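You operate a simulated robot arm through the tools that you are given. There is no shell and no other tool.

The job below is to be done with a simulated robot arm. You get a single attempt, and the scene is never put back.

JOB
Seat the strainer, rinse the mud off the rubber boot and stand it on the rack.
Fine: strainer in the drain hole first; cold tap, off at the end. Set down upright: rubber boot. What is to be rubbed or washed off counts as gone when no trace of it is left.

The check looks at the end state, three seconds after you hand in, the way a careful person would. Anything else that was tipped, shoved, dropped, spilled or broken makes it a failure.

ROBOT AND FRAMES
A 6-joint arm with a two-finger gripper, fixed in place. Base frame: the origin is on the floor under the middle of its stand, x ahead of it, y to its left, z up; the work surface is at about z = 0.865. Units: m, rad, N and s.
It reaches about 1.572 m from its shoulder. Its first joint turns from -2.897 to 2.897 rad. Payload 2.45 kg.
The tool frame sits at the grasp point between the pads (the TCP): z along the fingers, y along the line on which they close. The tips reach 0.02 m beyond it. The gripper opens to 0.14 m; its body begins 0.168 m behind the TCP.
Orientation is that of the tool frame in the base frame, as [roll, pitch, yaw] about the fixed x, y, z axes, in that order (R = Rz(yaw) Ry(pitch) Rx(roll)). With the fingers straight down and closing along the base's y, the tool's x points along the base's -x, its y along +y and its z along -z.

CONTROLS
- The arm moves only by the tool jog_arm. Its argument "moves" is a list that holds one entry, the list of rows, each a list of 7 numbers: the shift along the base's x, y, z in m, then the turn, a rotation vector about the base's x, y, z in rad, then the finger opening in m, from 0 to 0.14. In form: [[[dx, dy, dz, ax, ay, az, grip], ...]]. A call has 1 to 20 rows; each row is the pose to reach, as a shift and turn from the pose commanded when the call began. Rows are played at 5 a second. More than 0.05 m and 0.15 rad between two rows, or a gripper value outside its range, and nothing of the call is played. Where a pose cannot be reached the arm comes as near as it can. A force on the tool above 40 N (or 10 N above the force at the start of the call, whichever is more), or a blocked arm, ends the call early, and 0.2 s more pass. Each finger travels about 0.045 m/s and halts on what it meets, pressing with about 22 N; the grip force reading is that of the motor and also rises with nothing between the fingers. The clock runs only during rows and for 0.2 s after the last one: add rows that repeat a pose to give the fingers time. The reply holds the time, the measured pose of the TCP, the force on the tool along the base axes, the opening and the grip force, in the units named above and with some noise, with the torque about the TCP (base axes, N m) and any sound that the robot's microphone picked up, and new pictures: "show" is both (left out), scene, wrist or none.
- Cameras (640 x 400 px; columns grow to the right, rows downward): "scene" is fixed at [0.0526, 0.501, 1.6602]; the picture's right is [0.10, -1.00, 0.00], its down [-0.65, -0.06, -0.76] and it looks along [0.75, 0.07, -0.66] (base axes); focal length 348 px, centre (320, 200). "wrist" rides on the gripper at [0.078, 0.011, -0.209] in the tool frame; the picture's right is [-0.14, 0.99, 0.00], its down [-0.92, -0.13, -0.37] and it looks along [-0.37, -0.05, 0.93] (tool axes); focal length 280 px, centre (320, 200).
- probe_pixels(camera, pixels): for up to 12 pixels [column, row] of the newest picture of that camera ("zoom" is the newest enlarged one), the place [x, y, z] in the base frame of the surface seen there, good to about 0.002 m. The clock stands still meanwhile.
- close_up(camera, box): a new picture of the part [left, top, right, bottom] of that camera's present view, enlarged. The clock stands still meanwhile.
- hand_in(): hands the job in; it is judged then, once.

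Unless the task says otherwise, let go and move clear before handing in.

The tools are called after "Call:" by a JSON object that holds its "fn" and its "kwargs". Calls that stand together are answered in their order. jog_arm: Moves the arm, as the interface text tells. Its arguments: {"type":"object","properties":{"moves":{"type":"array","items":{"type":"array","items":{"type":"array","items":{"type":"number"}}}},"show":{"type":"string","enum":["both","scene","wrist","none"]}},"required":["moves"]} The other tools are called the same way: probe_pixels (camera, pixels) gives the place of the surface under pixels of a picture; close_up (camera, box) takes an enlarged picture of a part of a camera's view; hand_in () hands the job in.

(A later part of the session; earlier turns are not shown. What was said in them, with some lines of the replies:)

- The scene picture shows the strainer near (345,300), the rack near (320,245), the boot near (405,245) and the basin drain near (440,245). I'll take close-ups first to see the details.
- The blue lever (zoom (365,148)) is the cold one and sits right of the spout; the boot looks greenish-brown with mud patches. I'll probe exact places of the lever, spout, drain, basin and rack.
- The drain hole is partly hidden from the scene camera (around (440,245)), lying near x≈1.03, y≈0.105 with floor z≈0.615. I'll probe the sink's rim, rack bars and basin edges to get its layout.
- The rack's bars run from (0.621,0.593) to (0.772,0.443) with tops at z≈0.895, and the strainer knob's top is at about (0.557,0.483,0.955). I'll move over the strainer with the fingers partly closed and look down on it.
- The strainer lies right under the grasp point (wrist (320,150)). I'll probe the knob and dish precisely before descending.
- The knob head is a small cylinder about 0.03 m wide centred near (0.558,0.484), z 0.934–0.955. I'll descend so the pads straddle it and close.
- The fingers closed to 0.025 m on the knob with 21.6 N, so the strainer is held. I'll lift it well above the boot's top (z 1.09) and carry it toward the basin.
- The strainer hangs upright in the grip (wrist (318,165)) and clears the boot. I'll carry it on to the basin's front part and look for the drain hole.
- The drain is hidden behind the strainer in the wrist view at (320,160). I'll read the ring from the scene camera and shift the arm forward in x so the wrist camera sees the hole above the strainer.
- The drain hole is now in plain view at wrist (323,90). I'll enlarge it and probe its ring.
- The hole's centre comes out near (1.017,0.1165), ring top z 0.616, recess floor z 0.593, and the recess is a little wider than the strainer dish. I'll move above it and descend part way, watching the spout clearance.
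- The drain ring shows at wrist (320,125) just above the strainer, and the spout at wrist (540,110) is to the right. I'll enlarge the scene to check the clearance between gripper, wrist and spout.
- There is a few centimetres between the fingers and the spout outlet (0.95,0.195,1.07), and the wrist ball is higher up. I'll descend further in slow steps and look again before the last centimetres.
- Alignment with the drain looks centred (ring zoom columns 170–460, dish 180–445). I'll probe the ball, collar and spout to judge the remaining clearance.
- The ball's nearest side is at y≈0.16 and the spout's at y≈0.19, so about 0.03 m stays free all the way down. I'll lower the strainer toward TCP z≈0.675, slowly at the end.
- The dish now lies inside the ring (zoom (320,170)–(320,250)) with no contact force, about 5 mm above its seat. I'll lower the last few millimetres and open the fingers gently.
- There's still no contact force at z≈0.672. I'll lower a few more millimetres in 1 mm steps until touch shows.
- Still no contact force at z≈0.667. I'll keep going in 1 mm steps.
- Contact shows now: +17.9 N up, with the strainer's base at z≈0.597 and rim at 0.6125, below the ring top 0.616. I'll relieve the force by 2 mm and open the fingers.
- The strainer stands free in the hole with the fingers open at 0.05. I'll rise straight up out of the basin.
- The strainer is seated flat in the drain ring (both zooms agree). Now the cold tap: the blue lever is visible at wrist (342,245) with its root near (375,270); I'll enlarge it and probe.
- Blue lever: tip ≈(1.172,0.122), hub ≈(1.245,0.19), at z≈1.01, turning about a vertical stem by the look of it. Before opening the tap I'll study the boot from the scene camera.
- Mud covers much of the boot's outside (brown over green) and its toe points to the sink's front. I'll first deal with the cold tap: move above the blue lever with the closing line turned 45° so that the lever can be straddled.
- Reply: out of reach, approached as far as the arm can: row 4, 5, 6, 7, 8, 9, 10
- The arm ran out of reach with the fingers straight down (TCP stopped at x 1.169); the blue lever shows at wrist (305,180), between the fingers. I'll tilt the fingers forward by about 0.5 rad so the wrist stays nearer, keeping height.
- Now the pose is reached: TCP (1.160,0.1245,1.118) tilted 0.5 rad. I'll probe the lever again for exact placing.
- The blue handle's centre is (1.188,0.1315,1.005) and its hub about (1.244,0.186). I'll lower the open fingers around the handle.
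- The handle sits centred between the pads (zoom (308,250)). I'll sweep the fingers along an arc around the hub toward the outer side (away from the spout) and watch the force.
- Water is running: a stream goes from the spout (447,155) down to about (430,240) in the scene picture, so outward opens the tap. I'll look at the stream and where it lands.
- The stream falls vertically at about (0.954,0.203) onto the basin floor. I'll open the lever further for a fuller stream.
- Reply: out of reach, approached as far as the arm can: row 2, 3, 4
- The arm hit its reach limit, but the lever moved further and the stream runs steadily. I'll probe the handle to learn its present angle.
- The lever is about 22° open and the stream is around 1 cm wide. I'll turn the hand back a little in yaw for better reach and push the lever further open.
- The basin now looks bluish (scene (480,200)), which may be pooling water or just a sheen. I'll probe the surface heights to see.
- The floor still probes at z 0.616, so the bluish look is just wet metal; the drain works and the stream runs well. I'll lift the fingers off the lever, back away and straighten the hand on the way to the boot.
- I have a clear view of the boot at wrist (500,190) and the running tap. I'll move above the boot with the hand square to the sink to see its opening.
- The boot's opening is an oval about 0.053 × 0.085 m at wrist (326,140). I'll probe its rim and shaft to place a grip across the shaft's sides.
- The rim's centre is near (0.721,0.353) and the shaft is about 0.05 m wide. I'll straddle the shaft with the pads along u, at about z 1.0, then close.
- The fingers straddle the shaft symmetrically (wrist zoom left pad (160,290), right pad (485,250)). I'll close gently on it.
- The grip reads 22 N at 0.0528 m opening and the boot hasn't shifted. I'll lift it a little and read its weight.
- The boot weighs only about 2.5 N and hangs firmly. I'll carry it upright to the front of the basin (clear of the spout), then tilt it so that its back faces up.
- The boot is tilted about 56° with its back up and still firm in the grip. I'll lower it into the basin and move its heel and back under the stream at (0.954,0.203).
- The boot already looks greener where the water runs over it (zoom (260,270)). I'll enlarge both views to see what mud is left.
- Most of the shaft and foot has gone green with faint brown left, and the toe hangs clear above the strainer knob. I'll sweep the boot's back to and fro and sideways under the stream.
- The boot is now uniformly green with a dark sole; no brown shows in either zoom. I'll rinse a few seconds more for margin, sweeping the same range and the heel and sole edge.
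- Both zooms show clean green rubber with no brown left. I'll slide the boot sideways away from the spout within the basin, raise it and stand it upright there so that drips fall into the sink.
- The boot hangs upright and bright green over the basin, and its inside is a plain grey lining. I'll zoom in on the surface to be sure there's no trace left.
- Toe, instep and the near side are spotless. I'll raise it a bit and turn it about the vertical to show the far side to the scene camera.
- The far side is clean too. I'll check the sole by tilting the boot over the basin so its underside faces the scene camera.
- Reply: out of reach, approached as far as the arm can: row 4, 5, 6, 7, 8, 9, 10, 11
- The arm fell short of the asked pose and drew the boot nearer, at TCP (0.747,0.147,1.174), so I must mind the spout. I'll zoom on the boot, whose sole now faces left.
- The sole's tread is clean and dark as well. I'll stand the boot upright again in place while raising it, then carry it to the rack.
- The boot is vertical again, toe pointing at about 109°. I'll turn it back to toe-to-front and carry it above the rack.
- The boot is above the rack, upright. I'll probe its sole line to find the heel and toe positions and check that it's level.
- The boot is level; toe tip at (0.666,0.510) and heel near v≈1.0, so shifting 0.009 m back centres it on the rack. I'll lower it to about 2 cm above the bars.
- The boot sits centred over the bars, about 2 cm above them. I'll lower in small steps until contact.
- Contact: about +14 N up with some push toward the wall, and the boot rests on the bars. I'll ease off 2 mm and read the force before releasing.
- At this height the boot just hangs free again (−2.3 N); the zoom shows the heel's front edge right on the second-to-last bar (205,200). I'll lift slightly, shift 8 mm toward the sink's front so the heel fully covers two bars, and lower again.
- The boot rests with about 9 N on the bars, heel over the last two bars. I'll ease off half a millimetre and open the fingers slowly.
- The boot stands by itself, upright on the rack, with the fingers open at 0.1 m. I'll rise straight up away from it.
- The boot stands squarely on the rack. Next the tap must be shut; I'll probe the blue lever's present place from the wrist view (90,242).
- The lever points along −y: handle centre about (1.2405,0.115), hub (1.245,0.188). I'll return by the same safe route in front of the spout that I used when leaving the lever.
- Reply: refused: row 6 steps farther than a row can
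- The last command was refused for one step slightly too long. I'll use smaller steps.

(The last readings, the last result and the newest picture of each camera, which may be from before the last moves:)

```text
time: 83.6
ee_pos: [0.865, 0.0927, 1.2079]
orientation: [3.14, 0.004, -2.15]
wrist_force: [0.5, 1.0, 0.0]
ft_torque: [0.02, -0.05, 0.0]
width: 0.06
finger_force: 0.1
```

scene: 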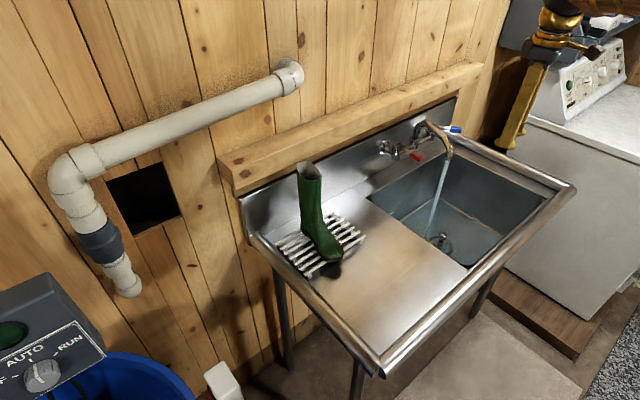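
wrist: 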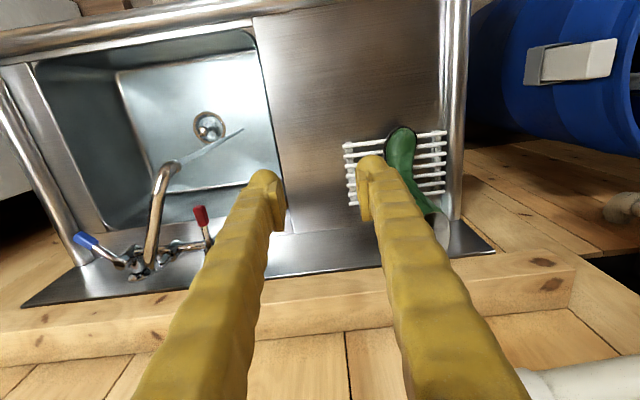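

The path is clear. I'll tilt the fingers forward again, move above the blue lever and lower them around its handle.

Call:
{"fn": "jog_arm", "kwargs": {"moves": [[[0.03, 0.0, 0, 0.105, -0.0688, 0, 0.07], [0.07, 0.0, 0, 0.21, -0.1376, 0, 0.07], [0.11, 0.0, 0, 0.315, -0.2064, 0, 0.07], [0.15, 0.0, 0, 0.4198, -0.2752, 0, 0.07], [0.195, 0.0, 0, 0.4198, -0.2752, 0, 0.07], [0.24, 0.0, 0, 0.4198, -0.2752, 0, 0.07], [0.285, 0.0, 0, 0.4198, -0.2752, 0, 0.07], [0.33, 0.005, -0.01, 0.4198, -0.2752, 0, 0.07], [0.365, 0.01, -0.03, 0.4198, -0.2752, 0, 0.07], [0.385, 0.013, -0.06, 0.4198, -0.2752, 0, 0.07], [0.385, 0.013, -0.1, 0.4198, -0.2752, 0, 0.07], [0.385, 0.013, -0.1, 0.4198, -0.2752, 0, 0.07]]]}}

Call:
{"fn": "close_up", "kwargs": {"camera": "wrist", "box": [220, 80, 420, 240]}}

```text
time: 86.2
ee_pos: [1.2523, 0.1081, 1.1085]
orientation: [3.14, 0.505, -2.151]
wrist_force: [0.5, -0.4, -0.5]
ft_torque: [0.01, -0.01, 0.01]
width: 0.0698
finger_force: 0.1
```

scene: 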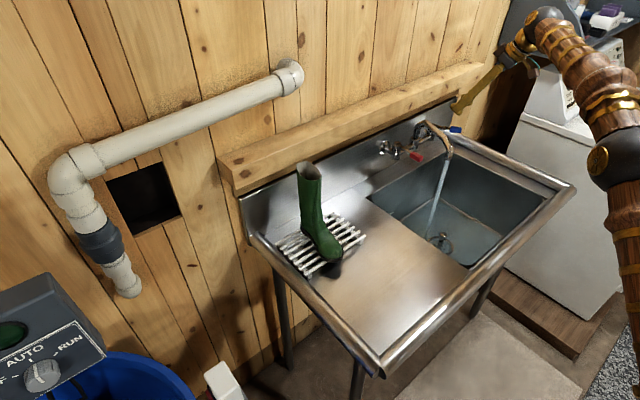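
wrist: 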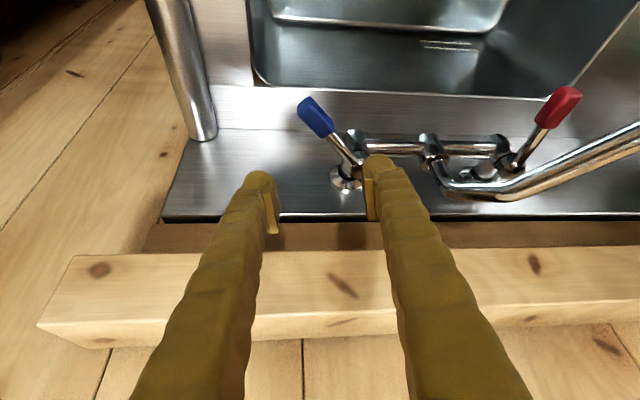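

```text
2.50 times, centred on (320, 160) of wrist
```

zoom: 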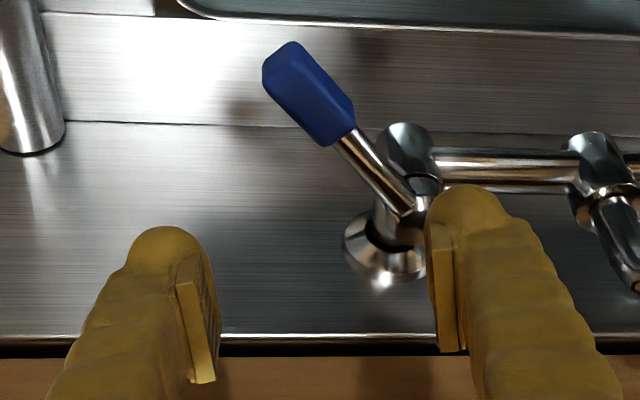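

The fingers will straddle the handle, but the right one would pass close to it; I'll shift 8 mm along the closing line and then descend.

Call:
{"fn": "jog_arm", "kwargs": {"moves": [[[-0.0075, 0.004, -0.01, 0, 0, 0, 0.07], [-0.0075, 0.004, -0.04, 0, 0, 0, 0.07], [-0.0075, 0.004, -0.07, 0, 0, 0, 0.07], [-0.0075, 0.004, -0.09, 0, 0, 0, 0.07], [-0.0075, 0.004, -0.103, 0, 0, 0, 0.07], [-0.0075, 0.004, -0.103, 0, 0, 0, 0.07]]]}}

Call:
{"fn": "close_up", "kwargs": {"camera": "wrist", "box": [220, 100, 420, 260]}}

```text
time: 87.6
ee_pos: [1.2427, 0.1111, 1.0059]
orientation: [3.141, 0.504, -2.151]
wrist_force: [0.2, 0.0, -0.5]
ft_torque: [0.01, 0.02, 0.01]
width: 0.0703
finger_force: 0.1
```

scene: 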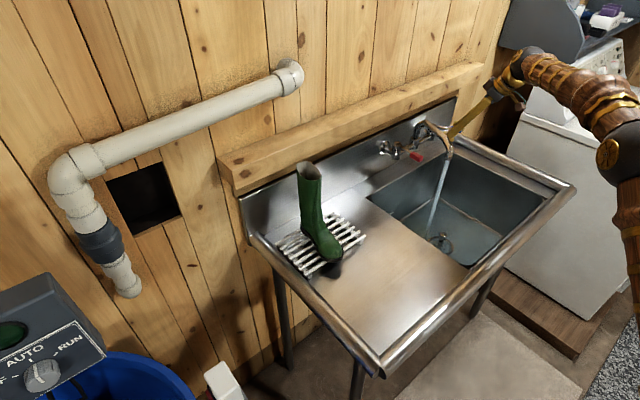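
wrist: 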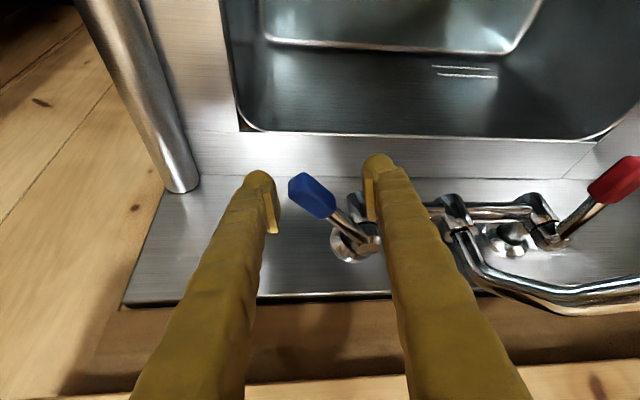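

```text
2.50 times, centred on (320, 180) of wrist
```

zoom: 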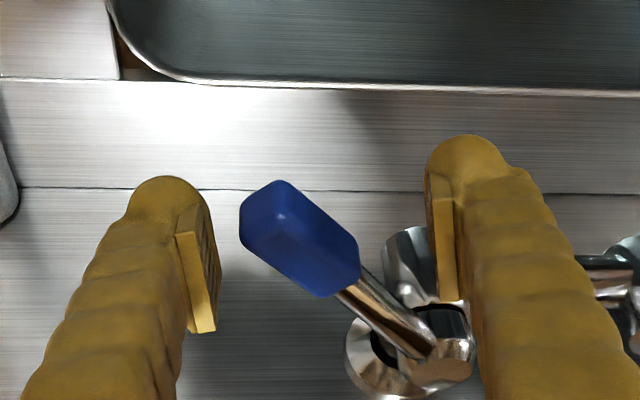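

The handle lies between the pads, nearer the left one. I'll sweep the left finger along the arc back to the closed position, ending with a slight push against the stop.

Call:
{"fn": "jog_arm", "kwargs": {"moves": [[[-0.016, 0.0064, 0, 0, 0, 0, 0.07], [-0.0336, 0.0112, 0, 0, 0, -0.055, 0.07], [-0.0475, 0.0179, 0, 0, 0, -0.105, 0.07], [-0.0605, 0.0272, 0, 0, 0, -0.155, 0.07], [-0.0686, 0.0351, 0, 0, 0, -0.195, 0.07], [-0.0721, 0.0387, 0, 0, 0, -0.205, 0.07], [-0.0742, 0.0408, 0, 0, 0, -0.205, 0.07], [-0.0742, 0.0408, 0, 0, 0, -0.205, 0.07]]]}}

Call:
{"fn": "close_up", "kwargs": {"camera": "wrist", "box": [220, 100, 420, 260]}}

Call:
{"fn": "close_up", "kwargs": {"camera": "scene", "box": [400, 110, 500, 260]}}

```text
time: 89.4
ee_pos: [1.1692, 0.1513, 1.0058]
orientation: [-3.141, 0.506, -2.358]
wrist_force: [14.8, -14.2, -0.9]
ft_torque: [0.17, 0.14, 0.39]
width: 0.0815
finger_force: 9.0
```

scene: 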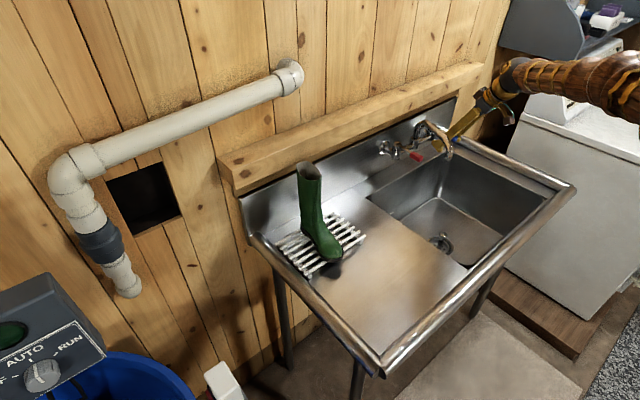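
wrist: 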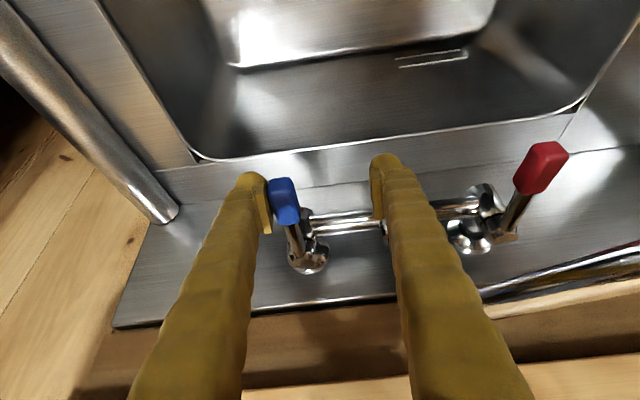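

```text
2.50 times, centred on (320, 180) of wrist
```

zoom: 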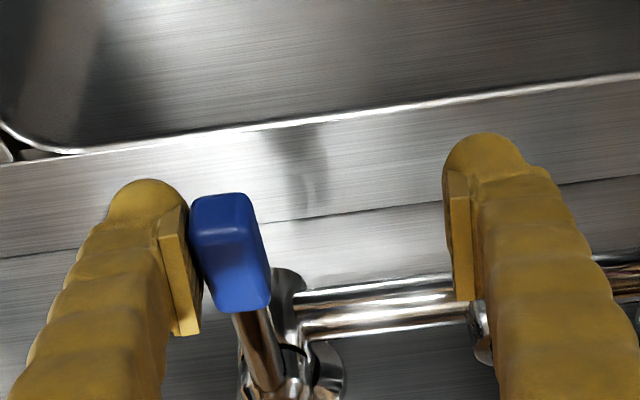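

```text
2.67 times, centred on (450, 185) of scene
```

zoom: 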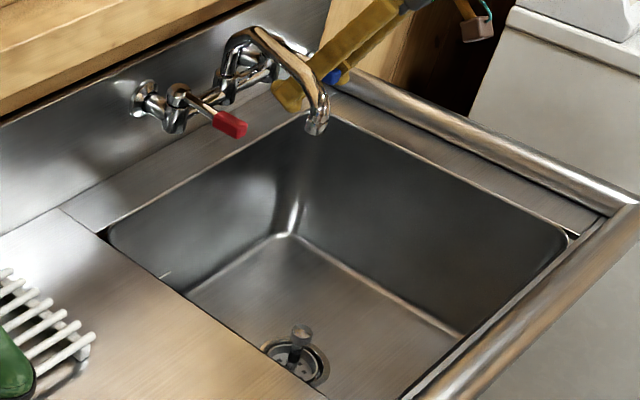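

The stream has stopped and the lever is against its stop (about 20 N on the finger). I'll back off, rise and withdraw, then check everything once more.

Call:
{"fn": "jog_arm", "kwargs": {"moves": [[[0.007, -0.007, 0, 0, 0, 0, 0.07], [0.014, -0.014, 0, 0, 0, 0, 0.07], [0.014, -0.014, 0.03, 0, 0, 0, 0.07], [0.014, -0.014, 0.07, 0, 0, 0, 0.07], [0.014, -0.014, 0.11, 0, 0, 0, 0.07], [0.0, -0.028, 0.15, 0, 0, 0, 0.07], [-0.03, -0.05, 0.18, 0, 0, 0, 0.07], [-0.07, -0.07, 0.19, 0, 0, 0, 0.07], [-0.11, -0.085, 0.19, 0, 0, 0, 0.07], [-0.15, -0.1, 0.19, 0, 0, 0, 0.07], [-0.19, -0.115, 0.19, 0, 0, 0, 0.07], [-0.23, -0.13, 0.19, 0, 0, 0, 0.07], [-0.27, -0.145, 0.19, 0, 0, 0, 0.07], [-0.31, -0.16, 0.19, 0, 0, 0, 0.07], [-0.31, -0.16, 0.19, 0, 0, 0, 0.07]]]}}

Call:
{"fn": "close_up", "kwargs": {"camera": "scene", "box": [400, 110, 500, 260]}}

Call:
{"fn": "close_up", "kwargs": {"camera": "scene", "box": [250, 150, 400, 290]}}

Call:
{"fn": "close_up", "kwargs": {"camera": "scene", "box": [400, 210, 480, 260]}}

```text
time: 92.6
ee_pos: [0.8582, -0.0089, 1.1954]
orientation: [3.14, 0.504, -2.357]
wrist_force: [-0.1, -0.4, -0.2]
ft_torque: [0.03, 0.01, 0.0]
width: 0.07
finger_force: 0.1
```

scene: 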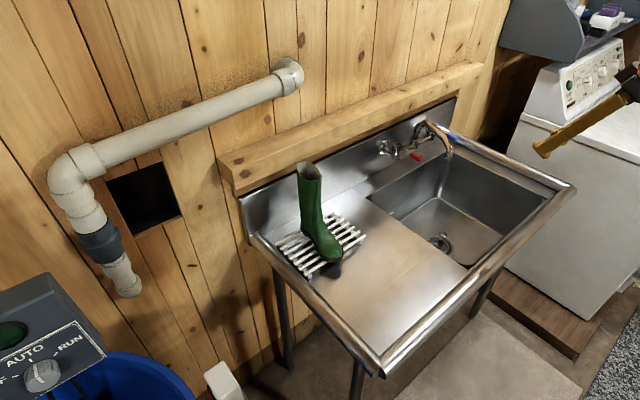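
wrist: 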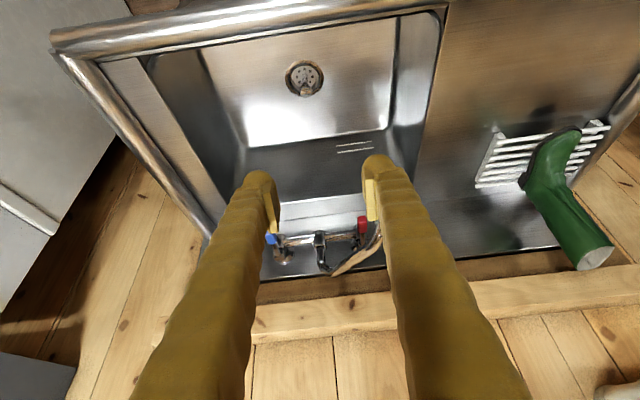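

```text
2.67 times, centred on (450, 185) of scene
```

zoom: 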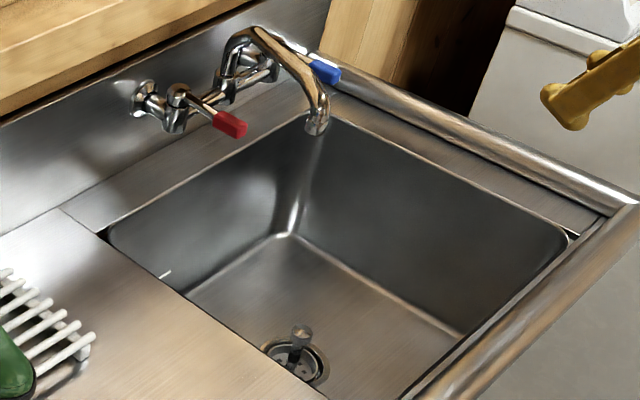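

```text
2.86 times, centred on (325, 220) of scene
```

zoom: 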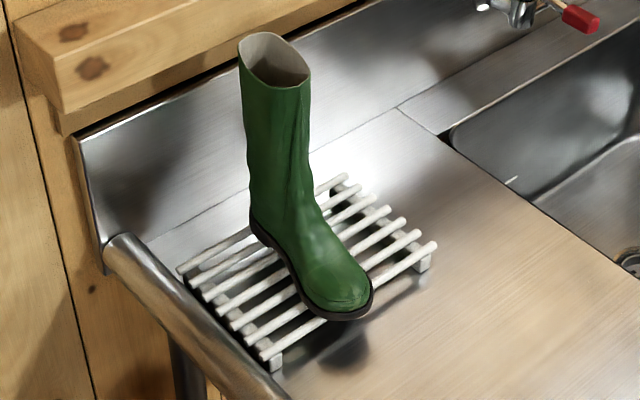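

```text
8.00 times, centred on (440, 235) of scene
```

zoom: 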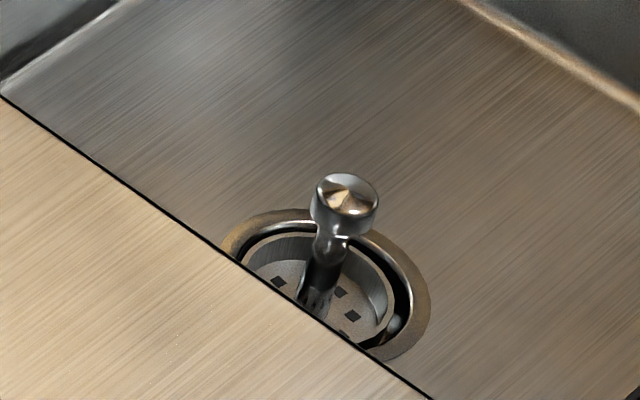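

Tap off and dry, strainer seated, boot upright on the rack. I'll make a last check of the boot's back from the wrist view, the lever's place and the boot's tilt.

Call:
{"fn": "close_up", "kwargs": {"camera": "wrist", "box": [460, 100, 640, 290]}}

Call:
{"fn": "probe_pixels", "kwargs": {"camera": "scene", "pixels": [[300, 165], [320, 173], [309, 163], [447, 132], [452, 137], [341, 250], [296, 232], [330, 262]]}}

Call:
{"fn": "close_up", "kwargs": {"camera": "scene", "box": [420, 115, 480, 175]}}

```text
2.11 times, centred on (550, 195) of wrist
```

zoom: 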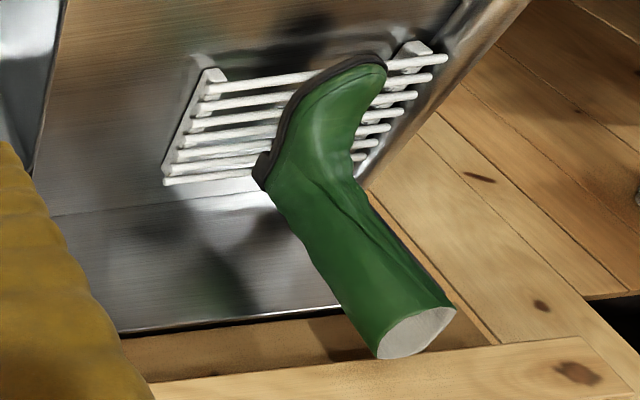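

```text
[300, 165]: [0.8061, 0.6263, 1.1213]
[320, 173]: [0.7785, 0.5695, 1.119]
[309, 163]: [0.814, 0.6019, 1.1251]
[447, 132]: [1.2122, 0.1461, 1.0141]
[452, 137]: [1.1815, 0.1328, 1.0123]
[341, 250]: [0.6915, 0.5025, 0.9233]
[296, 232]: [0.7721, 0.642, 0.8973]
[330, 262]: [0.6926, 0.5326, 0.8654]
```

```text
6.67 times, centred on (450, 145) of scene
```

zoom: 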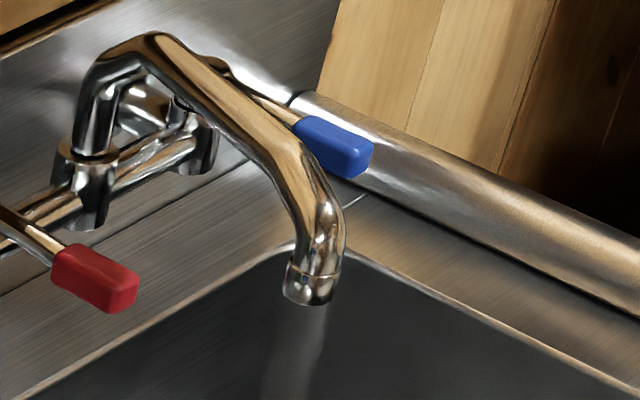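

Everything checks out: no brown shows on the boot's back or side (zoom (350,240)). The boot's rim sits at z≈1.12 directly above its sole, and the blue lever is back where it started with no stream. The strainer is seated and the empty gripper is clear, so I'm handing in.

Call:
{"fn": "hand_in", "kwargs": {}}

```text
The job is handed in.
```

I've handed the job in; the result of the check hasn't come back. This is how things stood just before I did:

- **Strainer:** it sits flat in the drain hole, and I put it there before opening the tap.
- **Boot:** the mud is rinsed off with cold water. I saw no brown left on the toe, sides, back or sole. The strips the pads gripped were seen only in the last wide views, and looked clean.
- **Rack:** the boot stands upright on its own, toe towards the sink's front. The toe reaches a couple of centimetres past the front bar because the boot is longer than the rack is deep.
- **Tap:** the cold lever is back against its closed stop and no water is running.
- **Arm:** the gripper is empty and clear of the sink.

I saw nothing else tipped, moved or spilled. While I turned the boot to look at its sole, the wet boot hung over the counter for a moment. I saw no drips there.
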